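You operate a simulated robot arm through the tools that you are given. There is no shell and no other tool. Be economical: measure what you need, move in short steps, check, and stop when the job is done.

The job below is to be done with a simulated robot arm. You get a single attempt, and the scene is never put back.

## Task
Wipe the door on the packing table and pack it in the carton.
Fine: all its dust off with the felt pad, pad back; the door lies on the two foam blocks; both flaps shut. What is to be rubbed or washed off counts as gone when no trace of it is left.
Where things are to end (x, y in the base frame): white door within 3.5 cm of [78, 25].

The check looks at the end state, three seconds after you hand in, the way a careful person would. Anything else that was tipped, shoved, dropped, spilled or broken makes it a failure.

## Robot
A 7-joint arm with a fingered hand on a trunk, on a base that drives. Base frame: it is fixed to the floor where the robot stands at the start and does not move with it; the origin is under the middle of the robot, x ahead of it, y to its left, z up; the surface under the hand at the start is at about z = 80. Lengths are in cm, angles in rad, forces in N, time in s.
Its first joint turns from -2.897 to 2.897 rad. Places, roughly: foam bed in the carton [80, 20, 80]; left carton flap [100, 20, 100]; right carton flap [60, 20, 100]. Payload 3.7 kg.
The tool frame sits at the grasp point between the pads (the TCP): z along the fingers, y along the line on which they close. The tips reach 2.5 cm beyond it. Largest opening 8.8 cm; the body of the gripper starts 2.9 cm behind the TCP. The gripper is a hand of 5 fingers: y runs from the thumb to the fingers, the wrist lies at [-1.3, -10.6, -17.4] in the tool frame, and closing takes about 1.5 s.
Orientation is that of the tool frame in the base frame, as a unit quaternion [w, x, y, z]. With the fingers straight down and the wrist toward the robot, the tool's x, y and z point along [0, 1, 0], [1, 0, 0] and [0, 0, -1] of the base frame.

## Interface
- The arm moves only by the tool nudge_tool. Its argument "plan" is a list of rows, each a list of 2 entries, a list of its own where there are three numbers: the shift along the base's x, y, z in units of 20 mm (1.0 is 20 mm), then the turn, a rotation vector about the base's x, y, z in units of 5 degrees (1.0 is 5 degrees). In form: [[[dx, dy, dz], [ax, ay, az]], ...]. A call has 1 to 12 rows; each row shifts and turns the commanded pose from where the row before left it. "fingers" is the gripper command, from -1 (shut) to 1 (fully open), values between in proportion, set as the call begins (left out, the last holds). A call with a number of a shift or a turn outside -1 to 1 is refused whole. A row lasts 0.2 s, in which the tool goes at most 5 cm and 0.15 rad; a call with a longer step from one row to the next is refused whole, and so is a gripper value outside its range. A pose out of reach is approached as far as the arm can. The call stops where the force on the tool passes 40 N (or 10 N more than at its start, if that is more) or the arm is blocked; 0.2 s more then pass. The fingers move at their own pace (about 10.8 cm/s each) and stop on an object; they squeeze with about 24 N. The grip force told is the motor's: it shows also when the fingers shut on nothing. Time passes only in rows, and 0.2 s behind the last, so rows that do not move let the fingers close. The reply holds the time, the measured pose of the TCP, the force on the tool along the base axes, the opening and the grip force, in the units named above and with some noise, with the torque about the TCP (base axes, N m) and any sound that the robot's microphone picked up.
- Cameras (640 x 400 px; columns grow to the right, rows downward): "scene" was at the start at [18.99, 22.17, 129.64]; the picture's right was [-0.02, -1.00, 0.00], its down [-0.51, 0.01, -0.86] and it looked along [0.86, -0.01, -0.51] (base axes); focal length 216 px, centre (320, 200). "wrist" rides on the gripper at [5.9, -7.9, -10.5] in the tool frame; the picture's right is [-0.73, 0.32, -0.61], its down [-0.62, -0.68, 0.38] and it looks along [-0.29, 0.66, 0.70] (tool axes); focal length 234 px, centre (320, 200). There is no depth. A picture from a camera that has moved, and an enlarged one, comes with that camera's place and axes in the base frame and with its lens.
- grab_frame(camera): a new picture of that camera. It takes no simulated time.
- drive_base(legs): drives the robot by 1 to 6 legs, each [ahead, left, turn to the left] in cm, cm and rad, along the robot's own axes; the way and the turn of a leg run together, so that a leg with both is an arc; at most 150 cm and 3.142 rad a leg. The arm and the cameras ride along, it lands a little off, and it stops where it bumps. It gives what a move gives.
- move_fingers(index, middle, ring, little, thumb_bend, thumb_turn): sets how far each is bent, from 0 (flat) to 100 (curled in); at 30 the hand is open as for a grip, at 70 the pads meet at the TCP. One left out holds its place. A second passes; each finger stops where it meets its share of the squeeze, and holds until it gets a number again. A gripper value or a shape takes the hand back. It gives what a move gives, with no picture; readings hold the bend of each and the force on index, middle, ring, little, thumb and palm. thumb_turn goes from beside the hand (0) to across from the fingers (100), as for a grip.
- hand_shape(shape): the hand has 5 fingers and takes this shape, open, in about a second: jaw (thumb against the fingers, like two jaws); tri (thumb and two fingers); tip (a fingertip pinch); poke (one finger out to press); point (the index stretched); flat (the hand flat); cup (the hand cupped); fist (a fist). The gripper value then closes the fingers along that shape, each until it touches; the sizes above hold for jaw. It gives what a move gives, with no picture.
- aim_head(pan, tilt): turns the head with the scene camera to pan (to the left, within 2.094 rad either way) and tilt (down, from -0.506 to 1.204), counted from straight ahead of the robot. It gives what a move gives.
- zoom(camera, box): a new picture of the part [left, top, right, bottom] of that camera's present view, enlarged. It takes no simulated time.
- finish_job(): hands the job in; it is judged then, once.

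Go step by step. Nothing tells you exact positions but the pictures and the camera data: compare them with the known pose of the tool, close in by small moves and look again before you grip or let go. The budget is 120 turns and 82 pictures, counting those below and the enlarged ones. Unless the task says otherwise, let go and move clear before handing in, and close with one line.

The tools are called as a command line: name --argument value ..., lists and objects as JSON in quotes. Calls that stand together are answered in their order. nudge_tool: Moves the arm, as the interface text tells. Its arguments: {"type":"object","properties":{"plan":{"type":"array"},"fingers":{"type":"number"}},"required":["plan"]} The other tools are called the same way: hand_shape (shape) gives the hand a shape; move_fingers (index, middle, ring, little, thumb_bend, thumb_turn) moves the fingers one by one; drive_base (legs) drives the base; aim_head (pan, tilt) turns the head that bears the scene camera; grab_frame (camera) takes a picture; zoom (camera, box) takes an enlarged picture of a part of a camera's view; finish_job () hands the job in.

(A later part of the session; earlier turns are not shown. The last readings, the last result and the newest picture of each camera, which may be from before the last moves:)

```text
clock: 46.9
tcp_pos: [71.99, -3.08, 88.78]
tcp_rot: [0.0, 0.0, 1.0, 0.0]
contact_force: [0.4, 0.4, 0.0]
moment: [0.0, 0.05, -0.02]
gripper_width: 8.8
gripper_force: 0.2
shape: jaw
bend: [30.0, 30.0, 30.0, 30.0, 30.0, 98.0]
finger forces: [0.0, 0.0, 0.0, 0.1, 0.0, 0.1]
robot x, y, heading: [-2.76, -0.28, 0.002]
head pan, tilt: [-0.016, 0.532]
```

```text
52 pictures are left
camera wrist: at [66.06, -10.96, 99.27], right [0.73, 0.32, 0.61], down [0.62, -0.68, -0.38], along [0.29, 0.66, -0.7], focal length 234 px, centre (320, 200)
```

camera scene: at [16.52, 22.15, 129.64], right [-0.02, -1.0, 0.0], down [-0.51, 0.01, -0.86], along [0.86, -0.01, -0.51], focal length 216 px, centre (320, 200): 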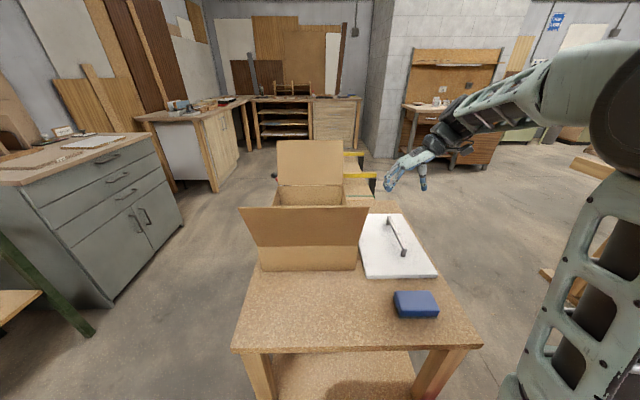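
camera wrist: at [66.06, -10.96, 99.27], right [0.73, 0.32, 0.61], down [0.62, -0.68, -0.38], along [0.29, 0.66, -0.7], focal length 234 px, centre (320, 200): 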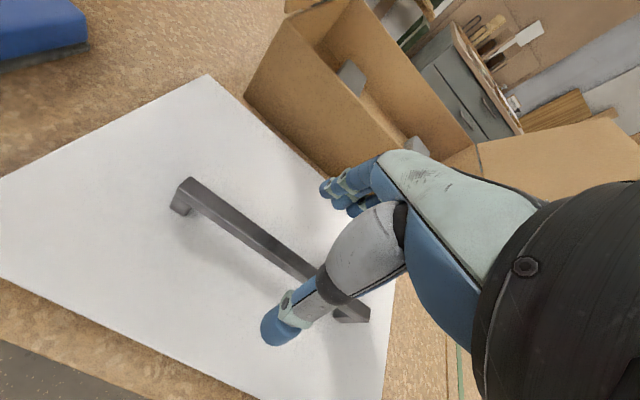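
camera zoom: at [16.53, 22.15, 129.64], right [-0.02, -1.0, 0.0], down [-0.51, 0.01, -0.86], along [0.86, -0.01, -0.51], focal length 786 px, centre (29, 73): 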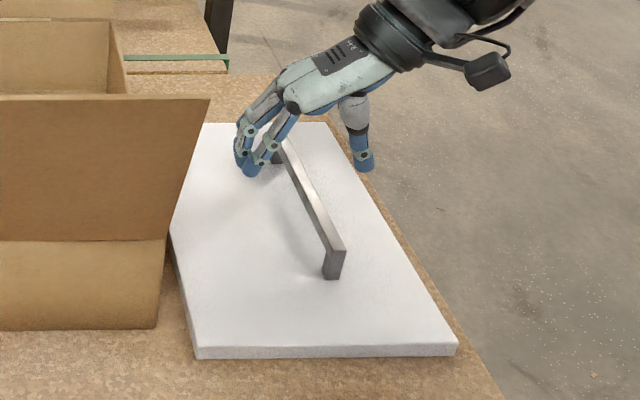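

Thumb and fingers straddle the bar, so I'm descending to grip height and closing.

nudge_tool --plan '[[[-0.1, -0.1, -0.8], [0, 0, 0]], [[0, 0, -0.7], [0, 0, 0]], [[0, 0, -0.5], [0, 0, 0]], [[0, 0, 0], [0, 0, 0]]]'

nudge_tool --plan '[[[0, 0, 0], [0, 0, 0]], [[0, 0, 0], [0, 0, 0]], [[0, 0, 0], [0, 0, 0]], [[0, 0, 0], [0, 0, 0]], [[0, 0, 0], [0, 0, 0]], [[0, 0, 0], [0, 0, 0]], [[0, 0, 0], [0, 0, 0]], [[0, 0, 0], [0, 0, 0]], [[0, 0, 0], [0, 0, 0]]]' --fingers -1

zoom --camera "scene" --box '[340, 180, 460, 290]'

grab_frame --camera "wrist"

```text
clock: 47.9
tcp_pos: [71.72, -3.21, 84.73]
tcp_rot: [0.0, 0.001, 1.0, 0.0]
contact_force: [-0.3, -0.6, 0.0]
moment: [0.05, 0.0, -0.02]
gripper_width: 8.77
gripper_force: 0.1
shape: jaw
bend: [30.0, 30.0, 30.0, 30.0, 30.0, 98.0]
finger forces: [0.0, 0.0, 0.1, 0.0, 0.0, 0.0]
robot x, y, heading: [-2.61, 0.2, 0.004]
head pan, tilt: [-0.016, 0.532]
```

```text
clock: 49.9
tcp_pos: [71.81, -3.35, 84.76]
tcp_rot: [0.0, 0.0, 1.0, 0.0]
contact_force: [-0.5, 0.1, -0.8]
moment: [0.0, -0.03, 0.11]
gripper_width: 0.32
gripper_force: 24.1
shape: jaw
bend: [70.0, 70.0, 70.0, 70.0, 76.0, 100.0]
finger forces: [11.7, 0.1, 2.0, 2.2, 19.8, 0.0]
robot x, y, heading: [-2.57, 0.0, 0.001]
head pan, tilt: [-0.016, 0.532]
```

```text
3.64 times, centred on (400, 235) of scene
camera zoom: at [16.54, 22.15, 129.63], right [-0.02, -1.0, 0.0], down [-0.51, 0.01, -0.86], along [0.86, -0.01, -0.51], focal length 786 px, centre (29, 73)
```

zoom: 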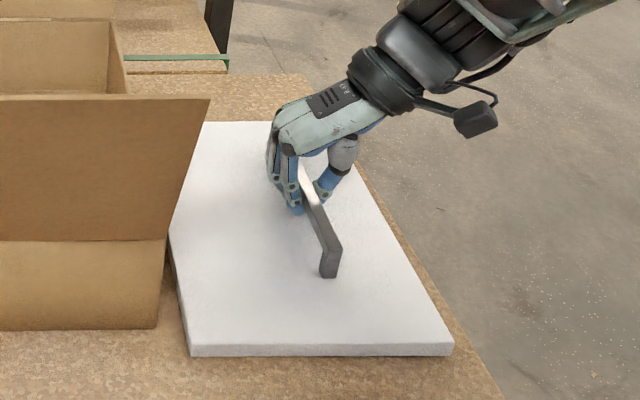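

```text
50 pictures are left
camera wrist: at [65.85, -11.15, 95.18], right [0.73, 0.32, 0.61], down [0.62, -0.68, -0.38], along [0.29, 0.66, -0.7], focal length 234 px, centre (320, 200)
```

wrist: 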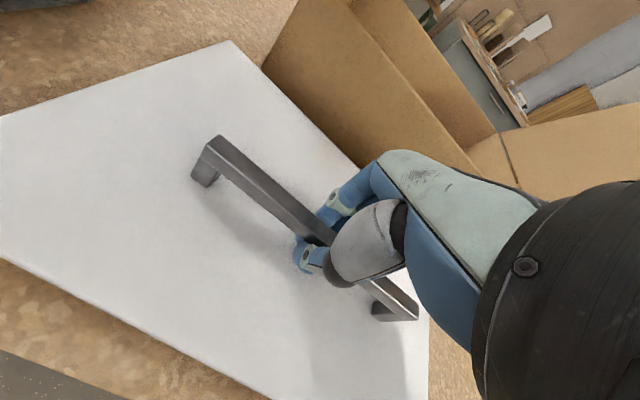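

The fingers closed around the bar, with their tips nearly meeting below it. I'm lifting gently and watching the load.

nudge_tool --plan '[[[0, 0, 0.4], [0, 0, 0]], [[0, 0, 0.4], [0, 0, 0]], [[0, 0, 0.4], [0, 0, 0]], [[0, 0, 0.4], [0, 0, 0]], [[0, 0, 0], [0, 0, 0]]]'

zoom --camera "scene" --box '[340, 180, 460, 290]'

grab_frame --camera "wrist"

```text
clock: 51.1
tcp_pos: [71.78, -3.31, 88.03]
tcp_rot: [0.001, 0.0, 1.0, 0.0]
contact_force: [1.0, 0.9, -6.9]
moment: [-0.03, 0.07, 0.03]
gripper_width: 0.33
gripper_force: 24.0
shape: jaw
bend: [70.0, 70.0, 70.0, 70.0, 78.0, 100.0]
finger forces: [2.8, 4.1, 2.9, 1.3, 16.5, 0.1]
robot x, y, heading: [-2.2, 0.26, -0.003]
head pan, tilt: [-0.016, 0.532]
```

```text
3.64 times, centred on (400, 235) of scene
camera zoom: at [16.55, 22.15, 129.63], right [-0.02, -1.0, 0.0], down [-0.51, 0.01, -0.86], along [0.86, -0.01, -0.51], focal length 786 px, centre (29, 73)
```

zoom: 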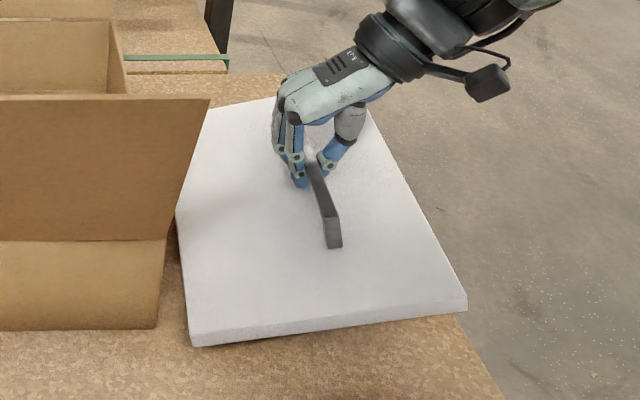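

```text
48 pictures are left
camera wrist: at [65.94, -11.15, 98.34], right [0.73, 0.32, 0.61], down [0.62, -0.68, -0.38], along [0.29, 0.66, -0.7], focal length 234 px, centre (320, 200)
```

wrist: 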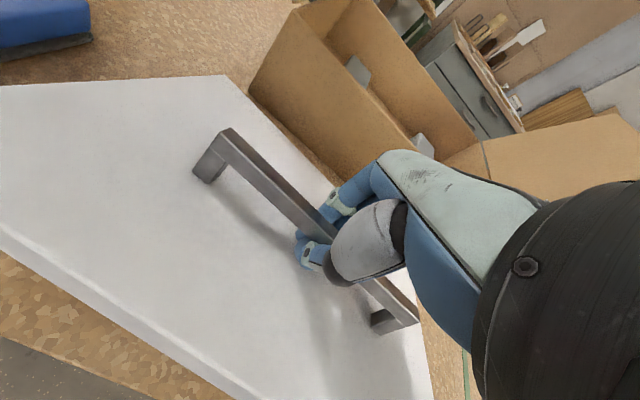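

The handle sits off the door's centre of mass, so the left side hangs low. I'll lift a little more to see how it settles.

nudge_tool --plan '[[[0, -0.2, 0.5], [0, 0, 0]], [[0, -0.2, 0.5], [0, 0, 0]], [[0, -0.2, 0.5], [0, 0, 0]], [[0, -0.2, 0.5], [0, 0, 0]], [[0, 0, 0.5], [0, 0, 0]], [[0, 0, 0], [0, 0, 0]], [[0, 0, 0], [0, 0, 0]]]'

zoom --camera "scene" --box '[330, 150, 460, 270]'

grab_frame --camera "wrist"

```text
clock: 52.7
tcp_pos: [71.65, -4.86, 92.92]
tcp_rot: [0.0, 0.0, 1.0, 0.0]
contact_force: [-0.2, -0.5, -9.3]
moment: [-0.06, 0.02, 0.01]
gripper_width: 0.33
gripper_force: 24.2
shape: jaw
bend: [70.0, 70.0, 70.0, 70.0, 79.0, 100.0]
finger forces: [6.3, 4.0, 2.3, 0.6, 16.7, 0.1]
robot x, y, heading: [-2.66, -0.07, 0.003]
head pan, tilt: [-0.016, 0.532]
```

```text
3.33 times, centred on (395, 210) of scene
camera zoom: at [16.55, 22.15, 129.63], right [-0.02, -1.0, 0.0], down [-0.51, 0.01, -0.86], along [0.86, -0.01, -0.51], focal length 720 px, centre (70, 167)
```

zoom: 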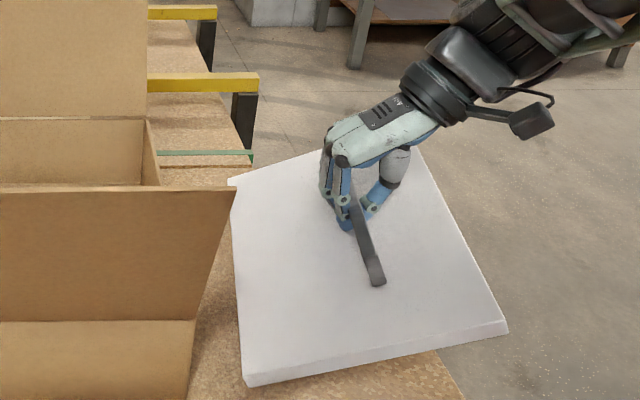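

```text
46 pictures are left
camera wrist: at [65.78, -12.77, 103.36], right [0.73, 0.32, 0.61], down [0.62, -0.68, -0.38], along [0.29, 0.66, -0.7], focal length 234 px, centre (320, 200)
```

wrist: 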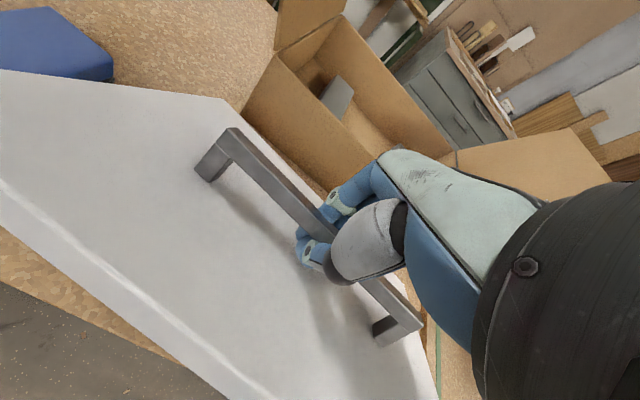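

The door weighs about 9 N and hangs with a steady tilt of about 15°. I'll lift it higher, shift it in x, and roll the hand to level it.

nudge_tool --plan '[[[0, 0, 0.7], [0, 0, 0]], [[0.2, 0, 0.8], [0, 0, 0]], [[0.4, 0, 0.8], [0, 0, 0]], [[0.4, 0, 0.8], [0, 0, 0]], [[0.4, 0, 0.8], [0, 0, 0]], [[0.4, 0, 0.8], [0, 0, 0]], [[0.4, 0, 0.8], [0, 0, 0]], [[0.4, 0, 0.8], [0, 0, 0]], [[0.3, 0, 0.6], [0, 0, 0]], [[0, 0, 0.3], [0, 0, 0]], [[0, 0, 0], [0, 0, 0]]]'

nudge_tool --plan '[[[0, 0, 0], [0.6, 0, 0]], [[0, 0, 0], [0.6, 0, 0]], [[0, 0, 0], [0.6, 0, 0]], [[0, 0, 0], [0.6, 0, 0]], [[0, 0, 0], [0.6, 0, 0]], [[0, 0, 0], [0, 0, 0]]]'

grab_frame --camera "scene"

grab_frame --camera "wrist"

```text
clock: 55.1
tcp_pos: [77.65, -4.9, 107.22]
tcp_rot: [-0.001, -0.001, 1.0, 0.0]
contact_force: [1.1, -0.2, -8.5]
moment: [-0.03, 0.04, -0.01]
gripper_width: 0.31
gripper_force: 24.4
shape: jaw
bend: [70.0, 70.0, 70.0, 70.0, 79.0, 100.0]
finger forces: [6.5, 3.7, 2.5, 0.8, 17.0, 0.0]
robot x, y, heading: [-2.41, -0.06, 0.0]
head pan, tilt: [-0.016, 0.532]
```

```text
clock: 56.5
tcp_pos: [77.58, -4.95, 107.21]
tcp_rot: [0.0, 0.0, 0.991, 0.131]
contact_force: [-0.8, 0.2, -8.5]
moment: [-0.06, -0.02, 0.01]
gripper_width: 0.34
gripper_force: 24.0
shape: jaw
bend: [70.0, 70.0, 70.0, 70.0, 79.0, 100.0]
finger forces: [6.5, 0.0, 2.1, 0.9, 0.6, 0.0]
robot x, y, heading: [-2.59, -0.16, -0.003]
head pan, tilt: [-0.016, 0.532]
```

```text
45 pictures are left
camera scene: at [16.55, 22.15, 129.63], right [-0.02, -1.0, 0.0], down [-0.51, 0.01, -0.86], along [0.86, -0.01, -0.51], focal length 216 px, centre (320, 200)
```

scene: 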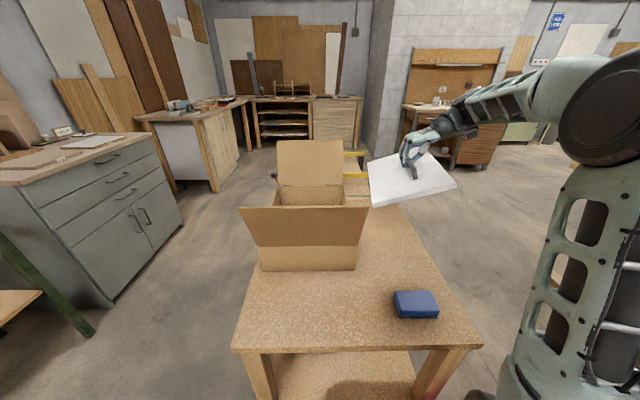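

```text
44 pictures are left
camera wrist: at [71.65, -15.25, 115.28], right [0.73, 0.15, 0.67], down [0.62, -0.56, -0.55], along [0.29, 0.81, -0.5], focal length 234 px, centre (320, 200)
```

wrist: 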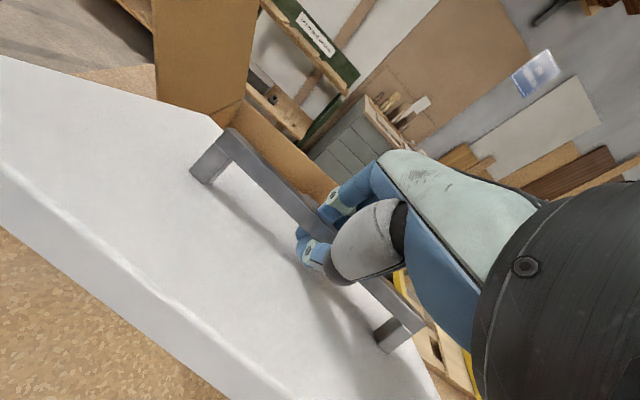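

The door hangs freely on the fingers at about 15°. That is acceptable: the left edge will touch down first and the door will level as I lower it. I'm rolling the hand back and carrying the door over the carton above the rim.

nudge_tool --plan '[[[0, 0, 0], [-0.75, 0, 0]], [[0, 0, 0], [-0.75, 0, 0]], [[0, 0, 0], [-0.75, 0, 0]], [[0, 0, 0], [-0.75, 0, 0]], [[0, 0, 0], [0, 0, 0]]]'

nudge_tool --plan '[[[0, 0.3, 0], [0, 0, 0]], [[0, 0.6, 0], [0, 0, 0]], [[0, 0.8, 0], [0, 0, 0]], [[0, 0.8, 0], [0, 0, 0]], [[0, 0.8, 0], [0, 0, 0]], [[0, 0.8, 0], [0, 0, 0]], [[0, 0.8, 0], [0, 0, 0]], [[0, 0.8, 0], [0, 0, 0]], [[0, 0.8, 0], [0, 0, 0]], [[0, 0.6, 0], [0, 0, 0]], [[0, 0.4, 0], [0, 0, 0]], [[0, 0.2, 0], [0, 0, 0]]]'

grab_frame --camera "scene"

grab_frame --camera "wrist"

```text
clock: 57.7
tcp_pos: [77.53, -4.95, 107.26]
tcp_rot: [-0.001, 0.0, 1.0, 0.001]
contact_force: [-1.2, 0.4, -7.4]
moment: [-0.01, 0.04, 0.02]
gripper_width: 0.33
gripper_force: 23.7
shape: jaw
bend: [70.0, 70.0, 70.0, 70.0, 79.0, 100.0]
finger forces: [6.1, 0.0, 2.1, 0.7, 18.0, 0.0]
robot x, y, heading: [-2.33, -0.03, 0.0]
head pan, tilt: [-0.016, 0.532]
```

```text
clock: 60.3
tcp_pos: [77.56, 10.55, 107.39]
tcp_rot: [0.0, 0.001, 1.0, 0.0]
contact_force: [0.5, 0.9, -8.9]
moment: [-0.04, 0.04, -0.03]
gripper_width: 0.35
gripper_force: 23.5
shape: jaw
bend: [70.0, 70.0, 70.0, 70.0, 79.0, 100.0]
finger forces: [6.0, 0.0, 1.9, 0.9, 18.3, 0.0]
robot x, y, heading: [-2.78, 0.05, 0.003]
head pan, tilt: [-0.016, 0.532]
```

```text
43 pictures are left
camera scene: at [16.55, 22.16, 129.63], right [-0.02, -1.0, 0.0], down [-0.51, 0.01, -0.86], along [0.86, -0.01, -0.51], focal length 216 px, centre (320, 200)
```

scene: 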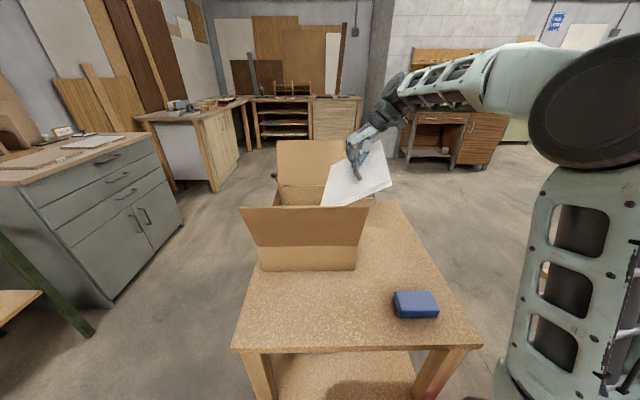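

```text
42 pictures are left
camera wrist: at [71.65, 2.64, 117.72], right [0.73, 0.32, 0.61], down [0.62, -0.68, -0.38], along [0.29, 0.66, -0.7], focal length 234 px, centre (320, 200)
```

wrist: 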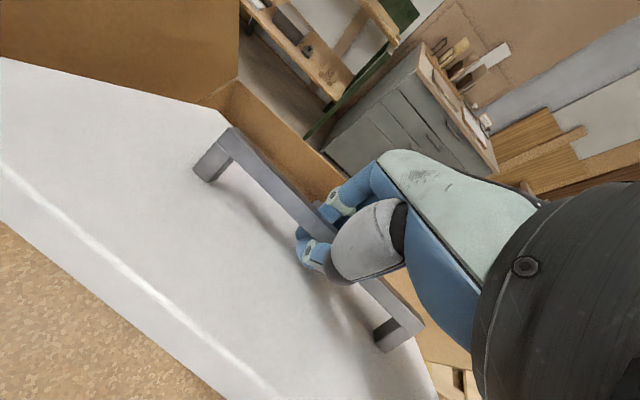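

I'm measuring the tilt more exactly.

zoom --camera "scene" --box '[270, 130, 410, 230]'

```text
4.00 times, centred on (340, 180) of scene
camera zoom: at [16.55, 22.16, 129.63], right [-0.02, -1.0, 0.0], down [-0.51, 0.01, -0.86], along [0.86, -0.01, -0.51], focal length 864 px, centre (240, 280)
```

zoom: 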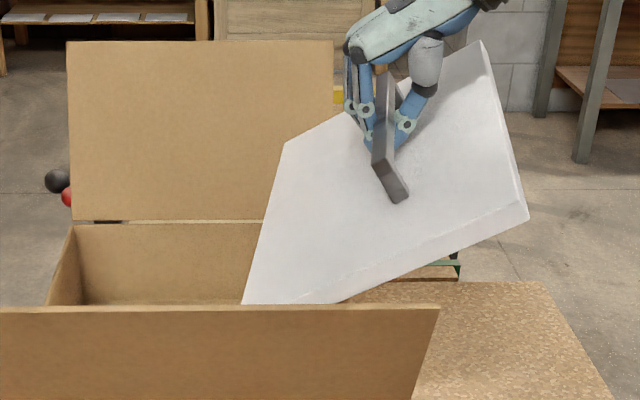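

The tilt is about 25°, and the door follows the hand's roll. I'll roll +18° to mostly level it, then carry on to y ≈ 23.

nudge_tool --plan '[[[0, 0, 0], [0.72, 0, 0]], [[0, 0, 0], [0.72, 0, 0]], [[0, 0, 0], [0.72, 0, 0]], [[0, 0, 0], [0.72, 0, 0]], [[0, 0, 0], [0.72, 0, 0]], [[0, 0, 0], [0, 0, 0]]]'

nudge_tool --plan '[[[0, 0.4, 0], [0, 0, 0]], [[0, 0.7, 0], [0, 0, 0]], [[0, 0.8, 0], [0, 0, 0]], [[0, 0.8, 0], [0, 0, 0]], [[0, 0.8, 0], [0, 0, 0]], [[0, 0.8, 0], [0, 0, 0]], [[0, 0.8, 0], [0, 0, 0]], [[0, 0.6, 0], [0, 0, 0]], [[0, 0.4, 0], [0, 0, 0]], [[0, 0.2, 0], [0, 0, 0]], [[0, 0, 0], [0, 0, 0]], [[0, 0, 0], [0, 0, 0]]]'

zoom --camera "scene" --box '[230, 110, 410, 240]'

grab_frame --camera "wrist"

```text
clock: 61.7
tcp_pos: [77.43, 10.42, 107.28]
tcp_rot: [0.0, 0.001, 0.988, 0.157]
contact_force: [-1.0, 0.4, -9.2]
moment: [-0.08, 0.03, 0.02]
gripper_width: 0.34
gripper_force: 24.4
shape: jaw
bend: [70.0, 70.0, 70.0, 70.0, 79.0, 100.0]
finger forces: [6.6, 0.0, 1.7, 1.1, 2.6, 0.1]
robot x, y, heading: [-2.64, 0.26, 0.0]
head pan, tilt: [-0.016, 0.532]
```

```text
clock: 64.3
tcp_pos: [77.67, 23.16, 107.33]
tcp_rot: [0.0, 0.0, 0.988, 0.156]
contact_force: [0.1, -0.7, -8.4]
moment: [-0.07, 0.0, -0.01]
gripper_width: 0.35
gripper_force: 24.0
shape: jaw
bend: [70.0, 70.0, 70.0, 70.0, 79.0, 100.0]
finger forces: [6.7, 0.0, 1.8, 1.1, 3.3, 0.1]
robot x, y, heading: [-2.49, -0.29, 0.003]
head pan, tilt: [-0.016, 0.532]
```

```text
3.08 times, centred on (320, 175) of scene
camera zoom: at [16.55, 22.16, 129.63], right [-0.02, -1.0, 0.0], down [-0.51, 0.01, -0.86], along [0.86, -0.01, -0.51], focal length 665 px, centre (320, 277)
```

zoom: 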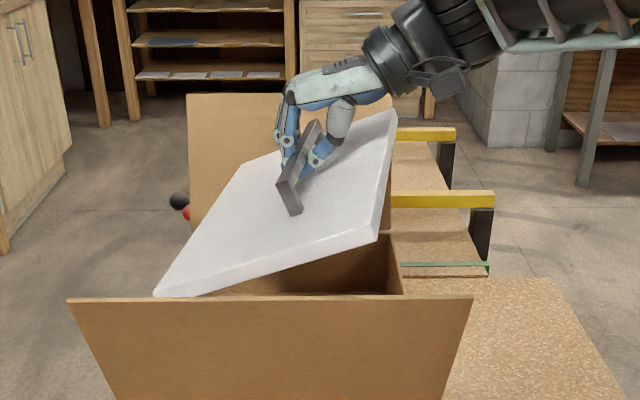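

```text
39 pictures are left
camera wrist: at [71.67, 12.38, 114.82], right [0.73, 0.12, 0.68], down [0.62, -0.53, -0.58], along [0.29, 0.84, -0.46], focal length 234 px, centre (320, 200)
```

wrist: 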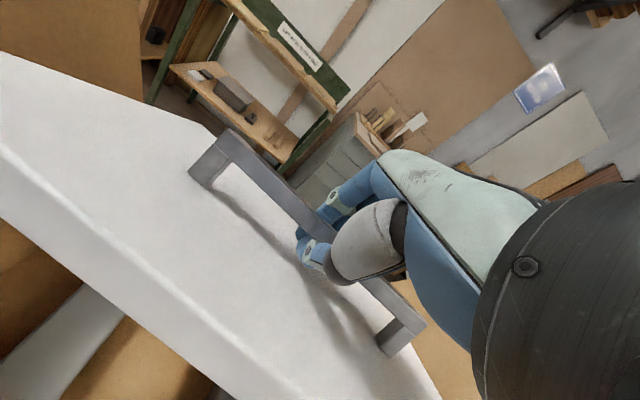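

The door is also yawed about -8°. I'll turn the hand +8° about z and look again before lowering.

nudge_tool --plan '[[[0, 0, 0], [0, 0, 0.55]], [[0, 0, 0], [0, 0, 0.55]], [[0, 0, 0], [0, 0, 0.6]], [[0, 0, 0], [0, 0, 0]], [[0, 0, 0], [0, 0, 0]]]'

zoom --camera "scene" --box '[230, 110, 410, 240]'

grab_frame --camera "wrist"

```text
clock: 65.5
tcp_pos: [77.54, 23.12, 107.21]
tcp_rot: [-0.011, -0.073, 0.985, 0.157]
contact_force: [0.2, 0.0, -8.7]
moment: [-0.09, 0.02, -0.04]
gripper_width: 0.35
gripper_force: 24.0
shape: jaw
bend: [70.0, 70.0, 70.0, 70.0, 79.0, 100.0]
finger forces: [6.8, 0.1, 1.7, 1.1, 3.8, 0.1]
robot x, y, heading: [-2.74, 0.14, -0.001]
head pan, tilt: [-0.016, 0.532]
```

```text
3.08 times, centred on (320, 175) of scene
camera zoom: at [16.55, 22.16, 129.63], right [-0.02, -1.0, 0.0], down [-0.51, 0.01, -0.86], along [0.86, -0.01, -0.51], focal length 665 px, centre (320, 277)
```

zoom: 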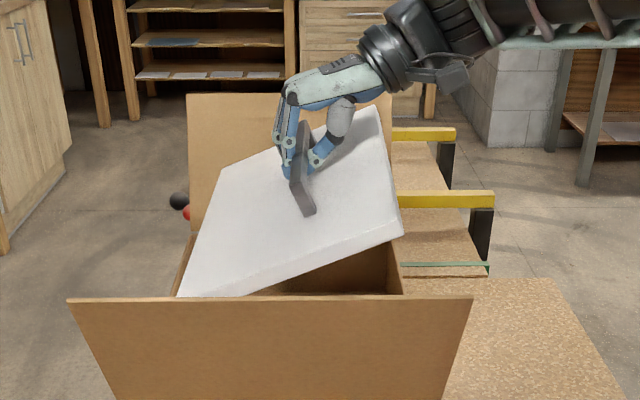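

```text
37 pictures are left
camera wrist: at [73.33, 11.64, 114.76], right [0.7, 0.23, 0.68], down [0.69, -0.43, -0.58], along [0.16, 0.87, -0.46], focal length 234 px, centre (320, 200)
```

wrist: 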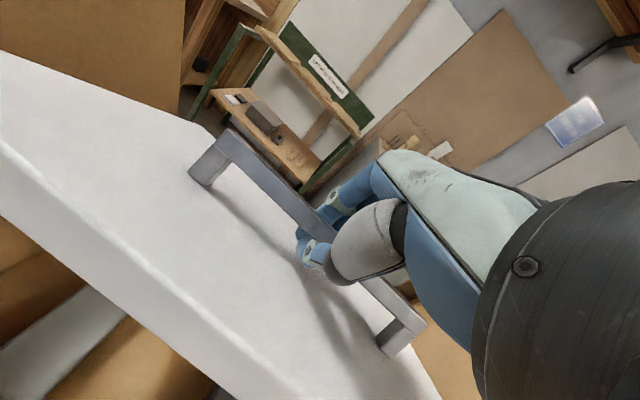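

The door is now aligned (yaw ≈ 0) and centred near (78, 24). I'm lowering it into the carton.

nudge_tool --plan '[[[0, 0, -0.5], [0, 0, 0]], [[0, 0, -0.8], [0, 0, 0]], [[0, 0, -0.8], [0, 0, 0]], [[0, 0, -0.8], [0, 0, 0]], [[0, 0, -0.8], [0, 0, 0]], [[0, 0, -0.8], [0, 0, 0]], [[0, 0, -0.5], [0, 0, 0]], [[0, 0, 0], [0, 0, 0]], [[0, 0, 0], [0, 0, 0]]]'

zoom --camera "scene" --box '[230, 130, 410, 260]'

grab_frame --camera "wrist"

```text
clock: 67.5
tcp_pos: [77.46, 23.07, 97.41]
tcp_rot: [-0.012, -0.073, 0.985, 0.156]
contact_force: [0.5, 0.0, -8.7]
moment: [-0.1, 0.03, -0.01]
gripper_width: 0.35
gripper_force: 23.9
shape: jaw
bend: [70.0, 70.0, 70.0, 70.0, 79.0, 100.0]
finger forces: [6.7, 0.1, 1.7, 1.2, 4.5, 0.0]
robot x, y, heading: [-2.62, 0.25, 0.004]
head pan, tilt: [-0.016, 0.532]
```

```text
3.08 times, centred on (320, 195) of scene
camera zoom: at [16.55, 22.16, 129.63], right [-0.02, -1.0, 0.0], down [-0.51, 0.01, -0.86], along [0.86, -0.01, -0.51], focal length 665 px, centre (320, 215)
```

zoom: 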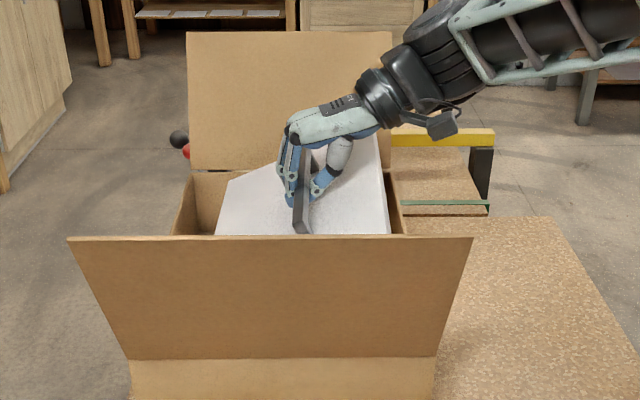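

```text
35 pictures are left
camera wrist: at [73.25, 11.6, 104.86], right [0.7, 0.23, 0.68], down [0.69, -0.43, -0.58], along [0.16, 0.87, -0.46], focal length 234 px, centre (320, 200)
```

wrist: 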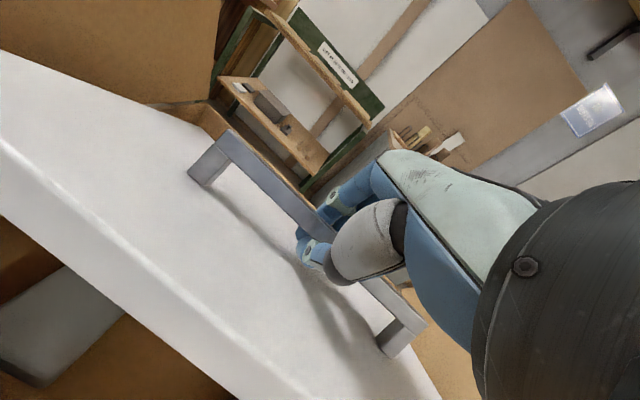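

Clearances on the left and right look good. I'm lowering further in small steps and watching the force.

nudge_tool --plan '[[[0, 0, -0.5], [0, 0, 0]], [[0, 0, -0.5], [0, 0, 0]], [[0, 0, -0.5], [0, 0, 0]], [[0, 0, 0], [0, 0, 0]]]'

nudge_tool --plan '[[[0, 0, -0.5], [0, 0, 0]], [[0, 0, -0.5], [0, 0, 0]], [[0, 0, -0.3], [0, 0, 0]], [[0, 0, 0], [0, 0, 0]]]'

zoom --camera "scene" --box '[230, 130, 410, 260]'

grab_frame --camera "wrist"

```text
clock: 68.5
tcp_pos: [77.54, 23.04, 94.42]
tcp_rot: [-0.012, -0.073, 0.985, 0.156]
contact_force: [0.4, -0.3, -9.3]
moment: [-0.07, 0.0, -0.01]
gripper_width: 0.33
gripper_force: 24.8
shape: jaw
bend: [70.0, 70.0, 70.0, 70.0, 79.0, 100.0]
finger forces: [6.5, 0.0, 1.7, 1.2, 4.8, 0.0]
robot x, y, heading: [-2.07, -0.16, 0.003]
head pan, tilt: [-0.016, 0.532]
```

```text
clock: 69.5
tcp_pos: [77.52, 23.11, 91.68]
tcp_rot: [-0.012, -0.073, 0.985, 0.156]
contact_force: [-0.2, -0.1, -7.5]
moment: [0.03, 0.01, 0.03]
gripper_width: 0.34
gripper_force: 23.9
shape: jaw
bend: [70.0, 70.0, 70.0, 70.0, 79.0, 100.0]
finger forces: [4.3, 0.0, 1.5, 0.7, 21.2, 0.0]
robot x, y, heading: [-2.39, -0.08, 0.006]
head pan, tilt: [-0.016, 0.532]
```

```text
3.08 times, centred on (320, 195) of scene
camera zoom: at [16.55, 22.16, 129.63], right [-0.02, -1.0, 0.0], down [-0.51, 0.01, -0.86], along [0.86, -0.01, -0.51], focal length 665 px, centre (320, 215)
```

zoom: 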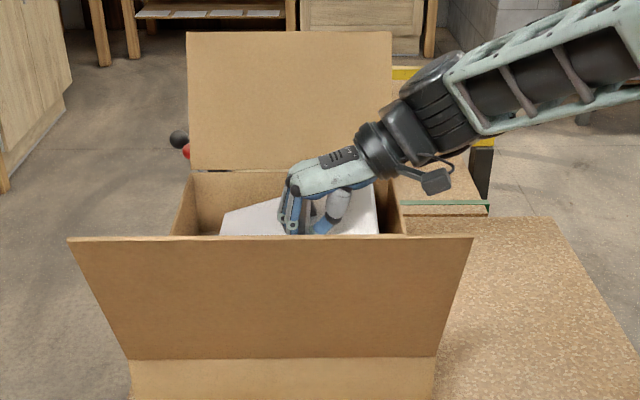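

```text
33 pictures are left
camera wrist: at [73.3, 11.64, 99.11], right [0.7, 0.23, 0.68], down [0.69, -0.43, -0.58], along [0.16, 0.87, -0.46], focal length 234 px, centre (320, 200)
```

wrist: 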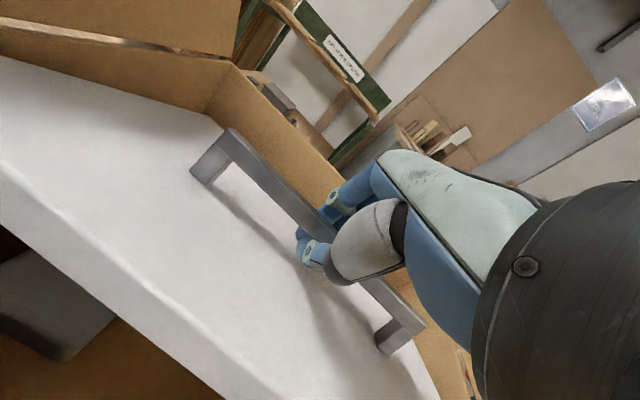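

The left edge has touched the foam. I'm lowering on so the door can level out.

nudge_tool --plan '[[[0, 0, -0.3], [0, 0, 0]], [[0, 0, -0.3], [0, 0, 0]], [[0, 0, -0.2], [0, 0, 0]], [[0, 0, 0], [0, 0, 0]]]'

nudge_tool --plan '[[[0, 0, -0.2], [0, 0, 0]], [[0, 0, -0.2], [0, 0, 0]], [[0, 0, 0], [0, 0, 0]]]'

grab_frame --camera "wrist"

```text
clock: 70.5
tcp_pos: [77.55, 23.16, 90.09]
tcp_rot: [-0.011, -0.073, 0.985, 0.155]
contact_force: [0.7, 0.2, -6.9]
moment: [0.05, 0.02, 0.0]
gripper_width: 0.33
gripper_force: 23.5
shape: jaw
bend: [70.0, 70.0, 70.0, 70.0, 79.0, 100.0]
finger forces: [2.7, 0.1, 0.9, 0.4, 0.8, 0.0]
robot x, y, heading: [-2.3, -0.22, 0.002]
head pan, tilt: [-0.016, 0.532]
```

```text
clock: 71.3
tcp_pos: [77.53, 23.09, 89.13]
tcp_rot: [-0.011, -0.072, 0.985, 0.156]
contact_force: [-0.2, 0.0, -6.3]
moment: [0.04, 0.02, 0.0]
gripper_width: 0.33
gripper_force: 24.0
shape: jaw
bend: [70.0, 70.0, 70.0, 70.0, 79.0, 100.0]
finger forces: [1.5, 0.0, 0.8, 0.4, 0.5, 0.0]
robot x, y, heading: [-2.23, 0.03, -0.002]
head pan, tilt: [-0.016, 0.532]
```

```text
32 pictures are left
camera wrist: at [73.32, 11.64, 96.7], right [0.7, 0.23, 0.68], down [0.69, -0.43, -0.58], along [0.16, 0.87, -0.46], focal length 234 px, centre (320, 200)
```

wrist: 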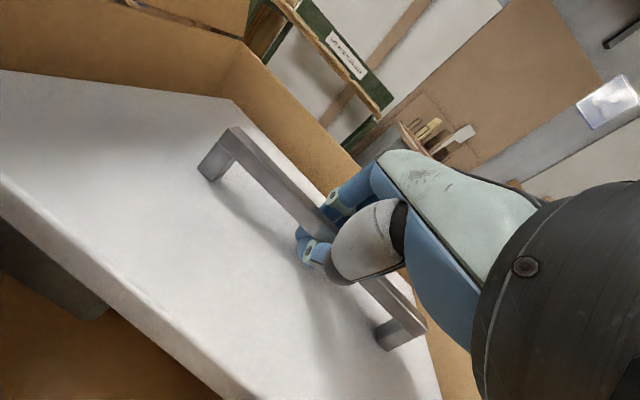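

It is levelling, with the right side still carried. I'm continuing down.

nudge_tool --plan '[[[0, 0, -0.2], [0, 0, 0]], [[0, 0, -0.2], [0, 0, 0]], [[0, 0, -0.2], [0, 0, 0]], [[0, 0, 0], [0, 0, 0]]]'

grab_frame --camera "wrist"

```text
clock: 72.3
tcp_pos: [77.55, 23.18, 88.05]
tcp_rot: [-0.012, -0.074, 0.985, 0.156]
contact_force: [-1.0, -1.0, -6.5]
moment: [0.05, 0.0, 0.0]
gripper_width: 0.33
gripper_force: 23.4
shape: jaw
bend: [70.0, 70.0, 70.0, 70.0, 79.0, 100.0]
finger forces: [0.8, 0.0, 0.7, 0.5, 0.5, 0.0]
robot x, y, heading: [-2.42, -0.26, 0.003]
head pan, tilt: [-0.016, 0.532]
```

```text
31 pictures are left
camera wrist: at [73.3, 11.65, 95.54], right [0.7, 0.23, 0.68], down [0.69, -0.43, -0.58], along [0.16, 0.87, -0.46], focal length 234 px, centre (320, 200)
```

wrist: 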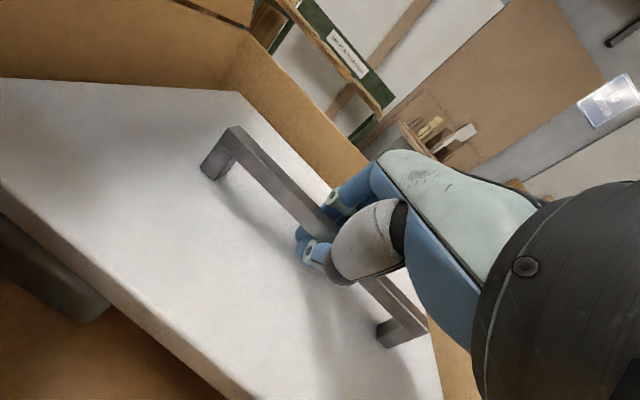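

nudge_tool --plan '[[[0, 0, -0.2], [0, 0, 0]], [[0, 0, -0.2], [0, 0, 0]], [[0, 0, 0], [0, 0, 0]]]'

nudge_tool --plan '[[[0, 0, -0.2], [0, 0, 0]], [[0, 0, -0.1], [0, 0, 0]], [[0, 0, 0], [0, 0, 0]]]'

grab_frame --camera "wrist"

```text
clock: 73.1
tcp_pos: [77.61, 23.05, 87.52]
tcp_rot: [-0.011, -0.073, 0.985, 0.156]
contact_force: [1.0, -2.0, 7.2]
moment: [0.01, -0.01, -0.02]
gripper_width: 0.35
gripper_force: 24.3
shape: jaw
bend: [70.0, 70.0, 70.0, 70.0, 80.0, 100.0]
finger forces: [0.9, 8.9, 0.1, 0.2, 3.0, 0.1]
robot x, y, heading: [-2.31, 0.02, -0.001]
head pan, tilt: [-0.016, 0.532]
```

```text
clock: 73.6
tcp_pos: [77.57, 23.13, 87.25]
tcp_rot: [-0.009, -0.073, 0.985, 0.158]
contact_force: [-3.1, -5.1, 11.6]
moment: [0.03, 0.11, 0.04]
gripper_width: 0.35
gripper_force: 23.7
shape: jaw
bend: [70.0, 70.0, 70.0, 70.0, 80.0, 100.0]
finger forces: [0.5, 9.0, 0.1, 0.2, 3.9, 0.0]
robot x, y, heading: [-2.2, 0.21, -0.002]
head pan, tilt: [-0.016, 0.532]
stopped in row 2: the force on the tool passed its limit at 44 N (the readings are from after the stop); the commanded pose is now the measured one
```

```text
30 pictures are left
camera wrist: at [73.34, 11.68, 94.76], right [0.7, 0.22, 0.68], down [0.7, -0.43, -0.57], along [0.17, 0.88, -0.45], focal length 234 px, centre (320, 200)
```

wrist: 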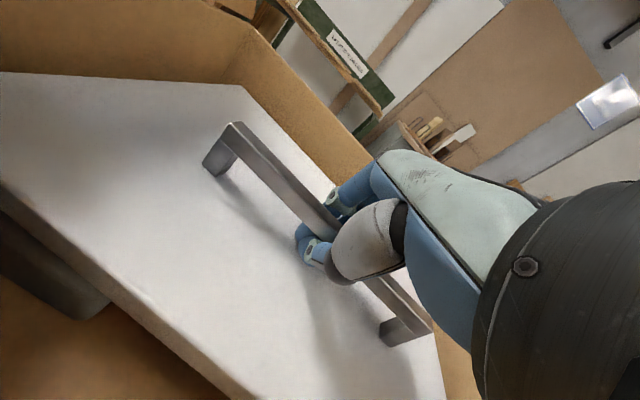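

The door has landed on the foam. I'm easing off slightly and rolling the hand back upright so the thumb can open clear of the door.

nudge_tool --plan '[[[0, 0, 0.2], [0, 0, 0]], [[0, 0, 0.05], [-0.4, 0, 0]], [[0, 0, 0], [-0.4, 0, 0]], [[0, 0, 0], [-0.4, 0, 0]], [[0, 0, 0], [0, 0, 0]]]'

```text
clock: 74.8
tcp_pos: [77.69, 23.2, 87.66]
tcp_rot: [-0.014, -0.073, 0.992, 0.106]
contact_force: [-1.1, -0.9, -5.9]
moment: [0.02, 0.01, 0.02]
gripper_width: 0.33
gripper_force: 23.4
shape: jaw
bend: [70.0, 70.0, 70.0, 70.0, 80.0, 100.0]
finger forces: [1.3, 0.0, 0.5, 1.1, 1.9, 0.1]
robot x, y, heading: [-2.22, 0.16, -0.001]
head pan, tilt: [-0.016, 0.532]
```

nudge_tool --plan '[[[0, 0, -0.1], [0, 0, 0]], [[0, 0, 0], [-0.4, 0, 0]], [[0, 0, 0], [-0.4, 0, 0]], [[0, 0, 0], [-0.4, 0, 0]], [[0, 0, 0], [0, 0, 0]]]'

grab_frame --camera "wrist"

```text
clock: 76.0
tcp_pos: [77.66, 23.14, 87.48]
tcp_rot: [-0.018, -0.07, 0.996, 0.053]
contact_force: [-0.4, -2.0, -4.3]
moment: [0.18, 0.07, 0.0]
gripper_width: 0.32
gripper_force: 24.1
shape: jaw
bend: [70.0, 70.0, 70.0, 70.0, 79.0, 100.0]
finger forces: [0.9, 0.0, 0.3, 0.8, 24.5, 0.0]
robot x, y, heading: [-2.32, -0.26, -0.006]
head pan, tilt: [-0.016, 0.532]
```

```text
29 pictures are left
camera wrist: at [73.36, 13.53, 97.2], right [0.7, 0.36, 0.62], down [0.7, -0.54, -0.47], along [0.17, 0.76, -0.63], focal length 234 px, centre (320, 200)
```

wrist: 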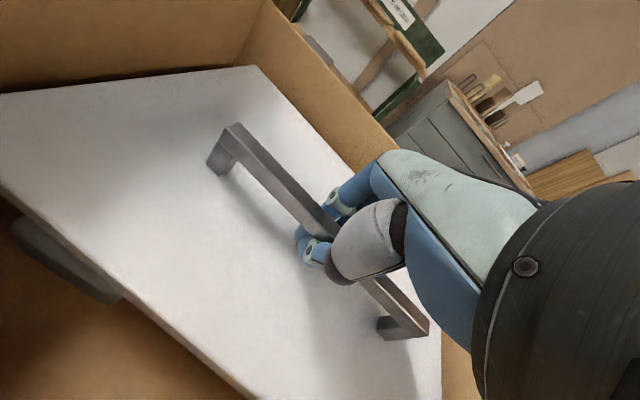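

The hand is nearly upright now, so I'm opening and lifting out.

nudge_tool --plan '[[[0, 0, -0.05], [0, 0, 0]], [[0, 0, 0], [0, 0, 0]], [[0, 0, 0], [0, 0, 0]], [[0, 0, 0], [0, 0, 0]], [[0, 0, 0], [0, 0, 0]], [[0, 0, 0], [0, 0, 0]], [[0, 0, 0], [0, 0, 0]], [[0, 0, 0], [0, 0, 0]]]' --fingers 1

grab_frame --camera "wrist"

```text
clock: 76.7
tcp_pos: [77.68, 23.39, 87.94]
tcp_rot: [-0.016, -0.072, 0.996, 0.056]
contact_force: [0.0, 2.2, 5.5]
moment: [-0.23, -0.08, 0.0]
gripper_width: 8.75
gripper_force: 0.0
shape: jaw
bend: [30.0, 30.0, 30.0, 30.0, 30.0, 98.0]
finger forces: [0.0, 0.0, 0.1, 0.0, 5.6, 0.0]
robot x, y, heading: [-2.21, 0.13, 0.003]
head pan, tilt: [-0.016, 0.532]
stopped in row 3: the force on the tool passed its limit at 42 N (the readings are from after the stop); the commanded pose is now the measured one
```

```text
28 pictures are left
camera wrist: at [73.33, 13.77, 97.41], right [0.7, 0.36, 0.62], down [0.7, -0.54, -0.47], along [0.17, 0.76, -0.62], focal length 234 px, centre (320, 200)
```

wrist: 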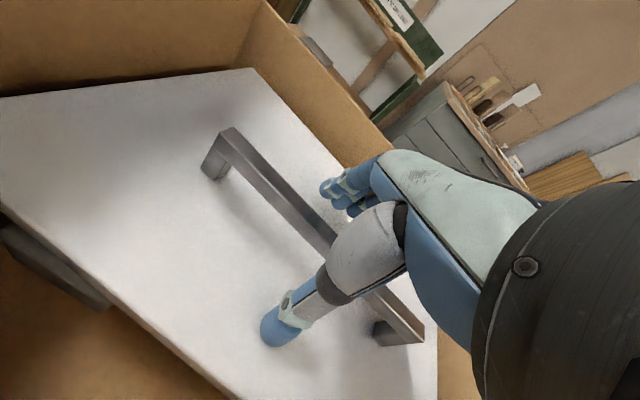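

Released. I'm raising the hand straight up out of the carton and looking.

nudge_tool --plan '[[[0, 0, 0.5], [0, 0, 0]], [[0, 0, 0.8], [0, 0, 0]], [[0, 0, 1], [0, 0, 0]], [[0, 0, 1], [0, 0, 0]], [[0, 0, 1], [0, 0, 0]], [[0, 0, 1], [0, 0, 0]], [[0, 0, 1], [0, 0, 0]], [[0, 0, 1], [0, 0, 0]], [[0, 0, 1], [0, 0, 0]], [[0, 0, 1], [0, 0, 0]], [[0, 0, 1], [0, 0, 0]], [[0, 0, 0], [0, 0, 0]]]'

grab_frame --camera "wrist"

grab_frame --camera "scene"

```text
clock: 79.3
tcp_pos: [77.7, 23.42, 108.4]
tcp_rot: [-0.015, -0.072, 0.996, 0.055]
contact_force: [-0.9, 0.1, -0.7]
moment: [-0.01, 0.02, -0.01]
gripper_width: 8.77
gripper_force: 0.1
shape: jaw
bend: [30.0, 30.0, 30.0, 30.0, 30.0, 98.0]
finger forces: [0.1, 0.0, 0.0, 0.1, 0.0, 0.0]
robot x, y, heading: [-2.68, -0.01, 0.001]
head pan, tilt: [-0.016, 0.532]
```

```text
27 pictures are left
camera wrist: at [73.36, 13.77, 118.08], right [0.7, 0.36, 0.62], down [0.7, -0.54, -0.47], along [0.17, 0.76, -0.62], focal length 234 px, centre (320, 200)
```

wrist: 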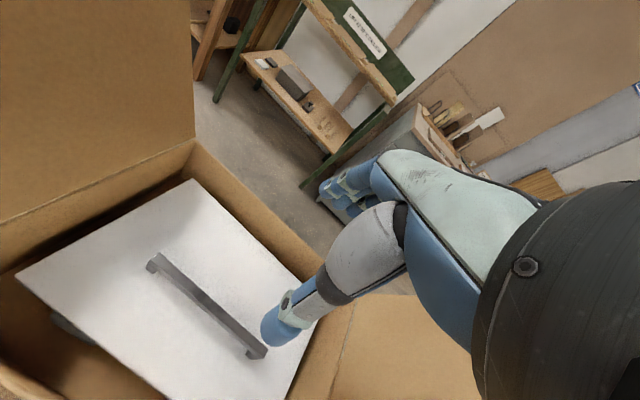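

```text
26 pictures are left
camera scene: at [16.52, 22.17, 129.64], right [-0.02, -1.0, 0.0], down [-0.51, 0.01, -0.86], along [0.86, -0.01, -0.51], focal length 216 px, centre (320, 200)
```

scene: 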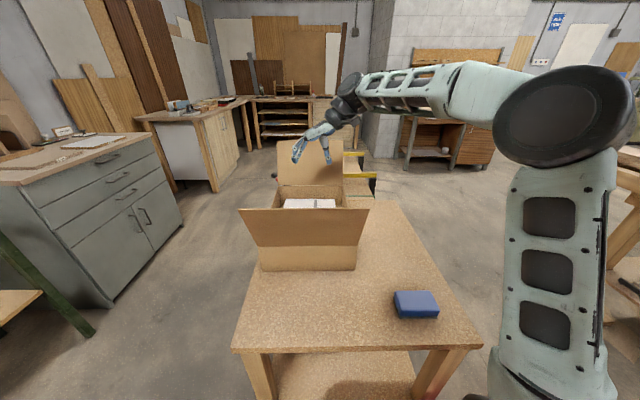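

The door lies flat on both foam blocks at about (78, 25.3). Both flaps have to be pushed over from outside. I'll raise the arm, drive round to the right side of the table and face the carton from there.

nudge_tool --plan '[[[-0.5, -0.8, 1], [-0.6, 0, -0.8]], [[-0.5, -0.8, 1], [-0.6, 0, -0.8]], [[-0.5, -0.8, 1], [0, 0, 0]], [[-0.5, -0.8, 1], [0, 0, 0]], [[-0.5, -0.8, 1], [0, 0, 0]], [[-0.5, -0.8, 1], [0, 0, 0]], [[-0.5, -0.8, 1], [0, 0, 0]], [[-0.5, -0.8, 0], [0, 0, 0]], [[0, 0, 0], [0, 0, 0]]]' --fingers -1

drive_base --legs '[[0, -60, 0]]'

grab_frame --camera "scene"

```text
clock: 81.3
tcp_pos: [69.88, 10.76, 122.22]
tcp_rot: [-0.014, -0.002, 1.0, 0.004]
contact_force: [-0.2, -0.5, 0.2]
moment: [0.0, 0.02, -0.01]
gripper_width: 0.01
gripper_force: 23.8
shape: jaw
bend: [70.0, 70.0, 70.0, 70.0, 39.0, 100.0]
finger forces: [0.1, 0.0, 0.0, 0.0, 0.0, 0.0]
robot x, y, heading: [-2.46, 0.02, -0.001]
head pan, tilt: [-0.016, 0.532]
```

```text
clock: 84.7
tcp_pos: [70.12, -48.09, 122.25]
tcp_rot: [-0.015, -0.005, 1.0, 0.004]
contact_force: [0.5, -0.2, 0.2]
moment: [0.02, -0.04, -0.03]
gripper_width: 0.0
gripper_force: 24.4
shape: jaw
bend: [70.0, 70.0, 70.0, 70.0, 39.0, 100.0]
finger forces: [0.0, 0.0, 0.1, 0.1, 0.0, 0.0]
robot x, y, heading: [-2.4, -59.58, 0.004]
head pan, tilt: [-0.016, 0.532]
```

```text
25 pictures are left
camera scene: at [16.57, -37.14, 129.64], right [-0.01, -1.0, 0.0], down [-0.51, 0.0, -0.86], along [0.86, -0.01, -0.51], focal length 216 px, centre (320, 200)
```

scene: 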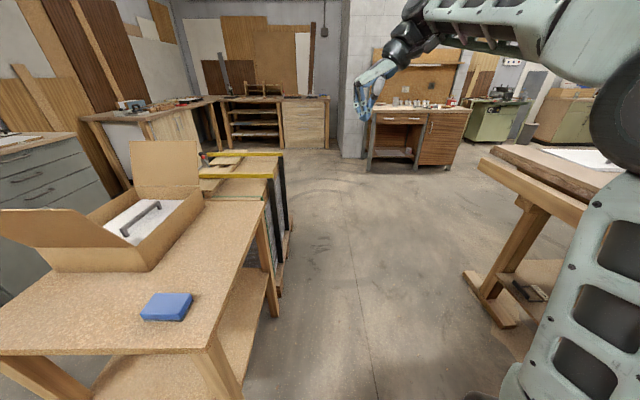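

There is free floor to the right of the table. I'm driving alongside and turning to face it.

drive_base --legs '[[80, 0, 0], [0, 0, 1.571]]'

grab_frame --camera "scene"

```text
clock: 92.9
tcp_pos: [66.42, 13.22, 122.27]
tcp_rot: [0.013, 0.713, -0.701, 0.007]
contact_force: [-0.3, -1.1, -1.2]
moment: [-0.01, 0.04, -0.04]
gripper_width: 0.0
gripper_force: 23.8
shape: jaw
bend: [70.0, 70.0, 70.0, 70.0, 39.0, 100.0]
finger forces: [0.0, 0.0, 0.0, 0.0, 0.0, 0.0]
robot x, y, heading: [78.57, -59.35, 1.582]
head pan, tilt: [-0.016, 0.532]
```

```text
24 pictures are left
camera scene: at [55.66, -40.35, 129.64], right [1.0, 0.0, 0.0], down [0.0, -0.51, -0.86], along [0.0, 0.86, -0.51], focal length 216 px, centre (320, 200)
```

scene: 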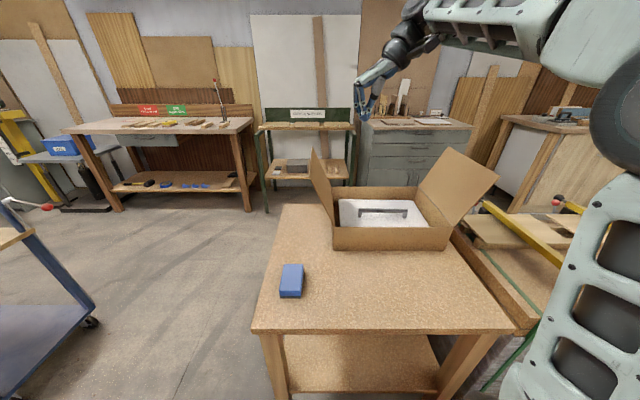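

This gives a clear side view. I'm zooming in on the carton and flaps.

zoom --camera "scene" --box '[290, 130, 510, 270]'

```text
2.86 times, centred on (400, 200) of scene
camera zoom: at [55.66, -40.35, 129.64], right [1.0, 0.0, 0.0], down [0.0, -0.51, -0.86], along [0.0, 0.86, -0.51], focal length 617 px, centre (91, 200)
```

zoom: 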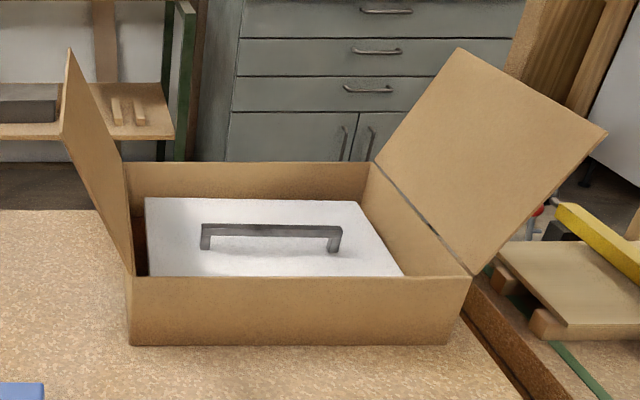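

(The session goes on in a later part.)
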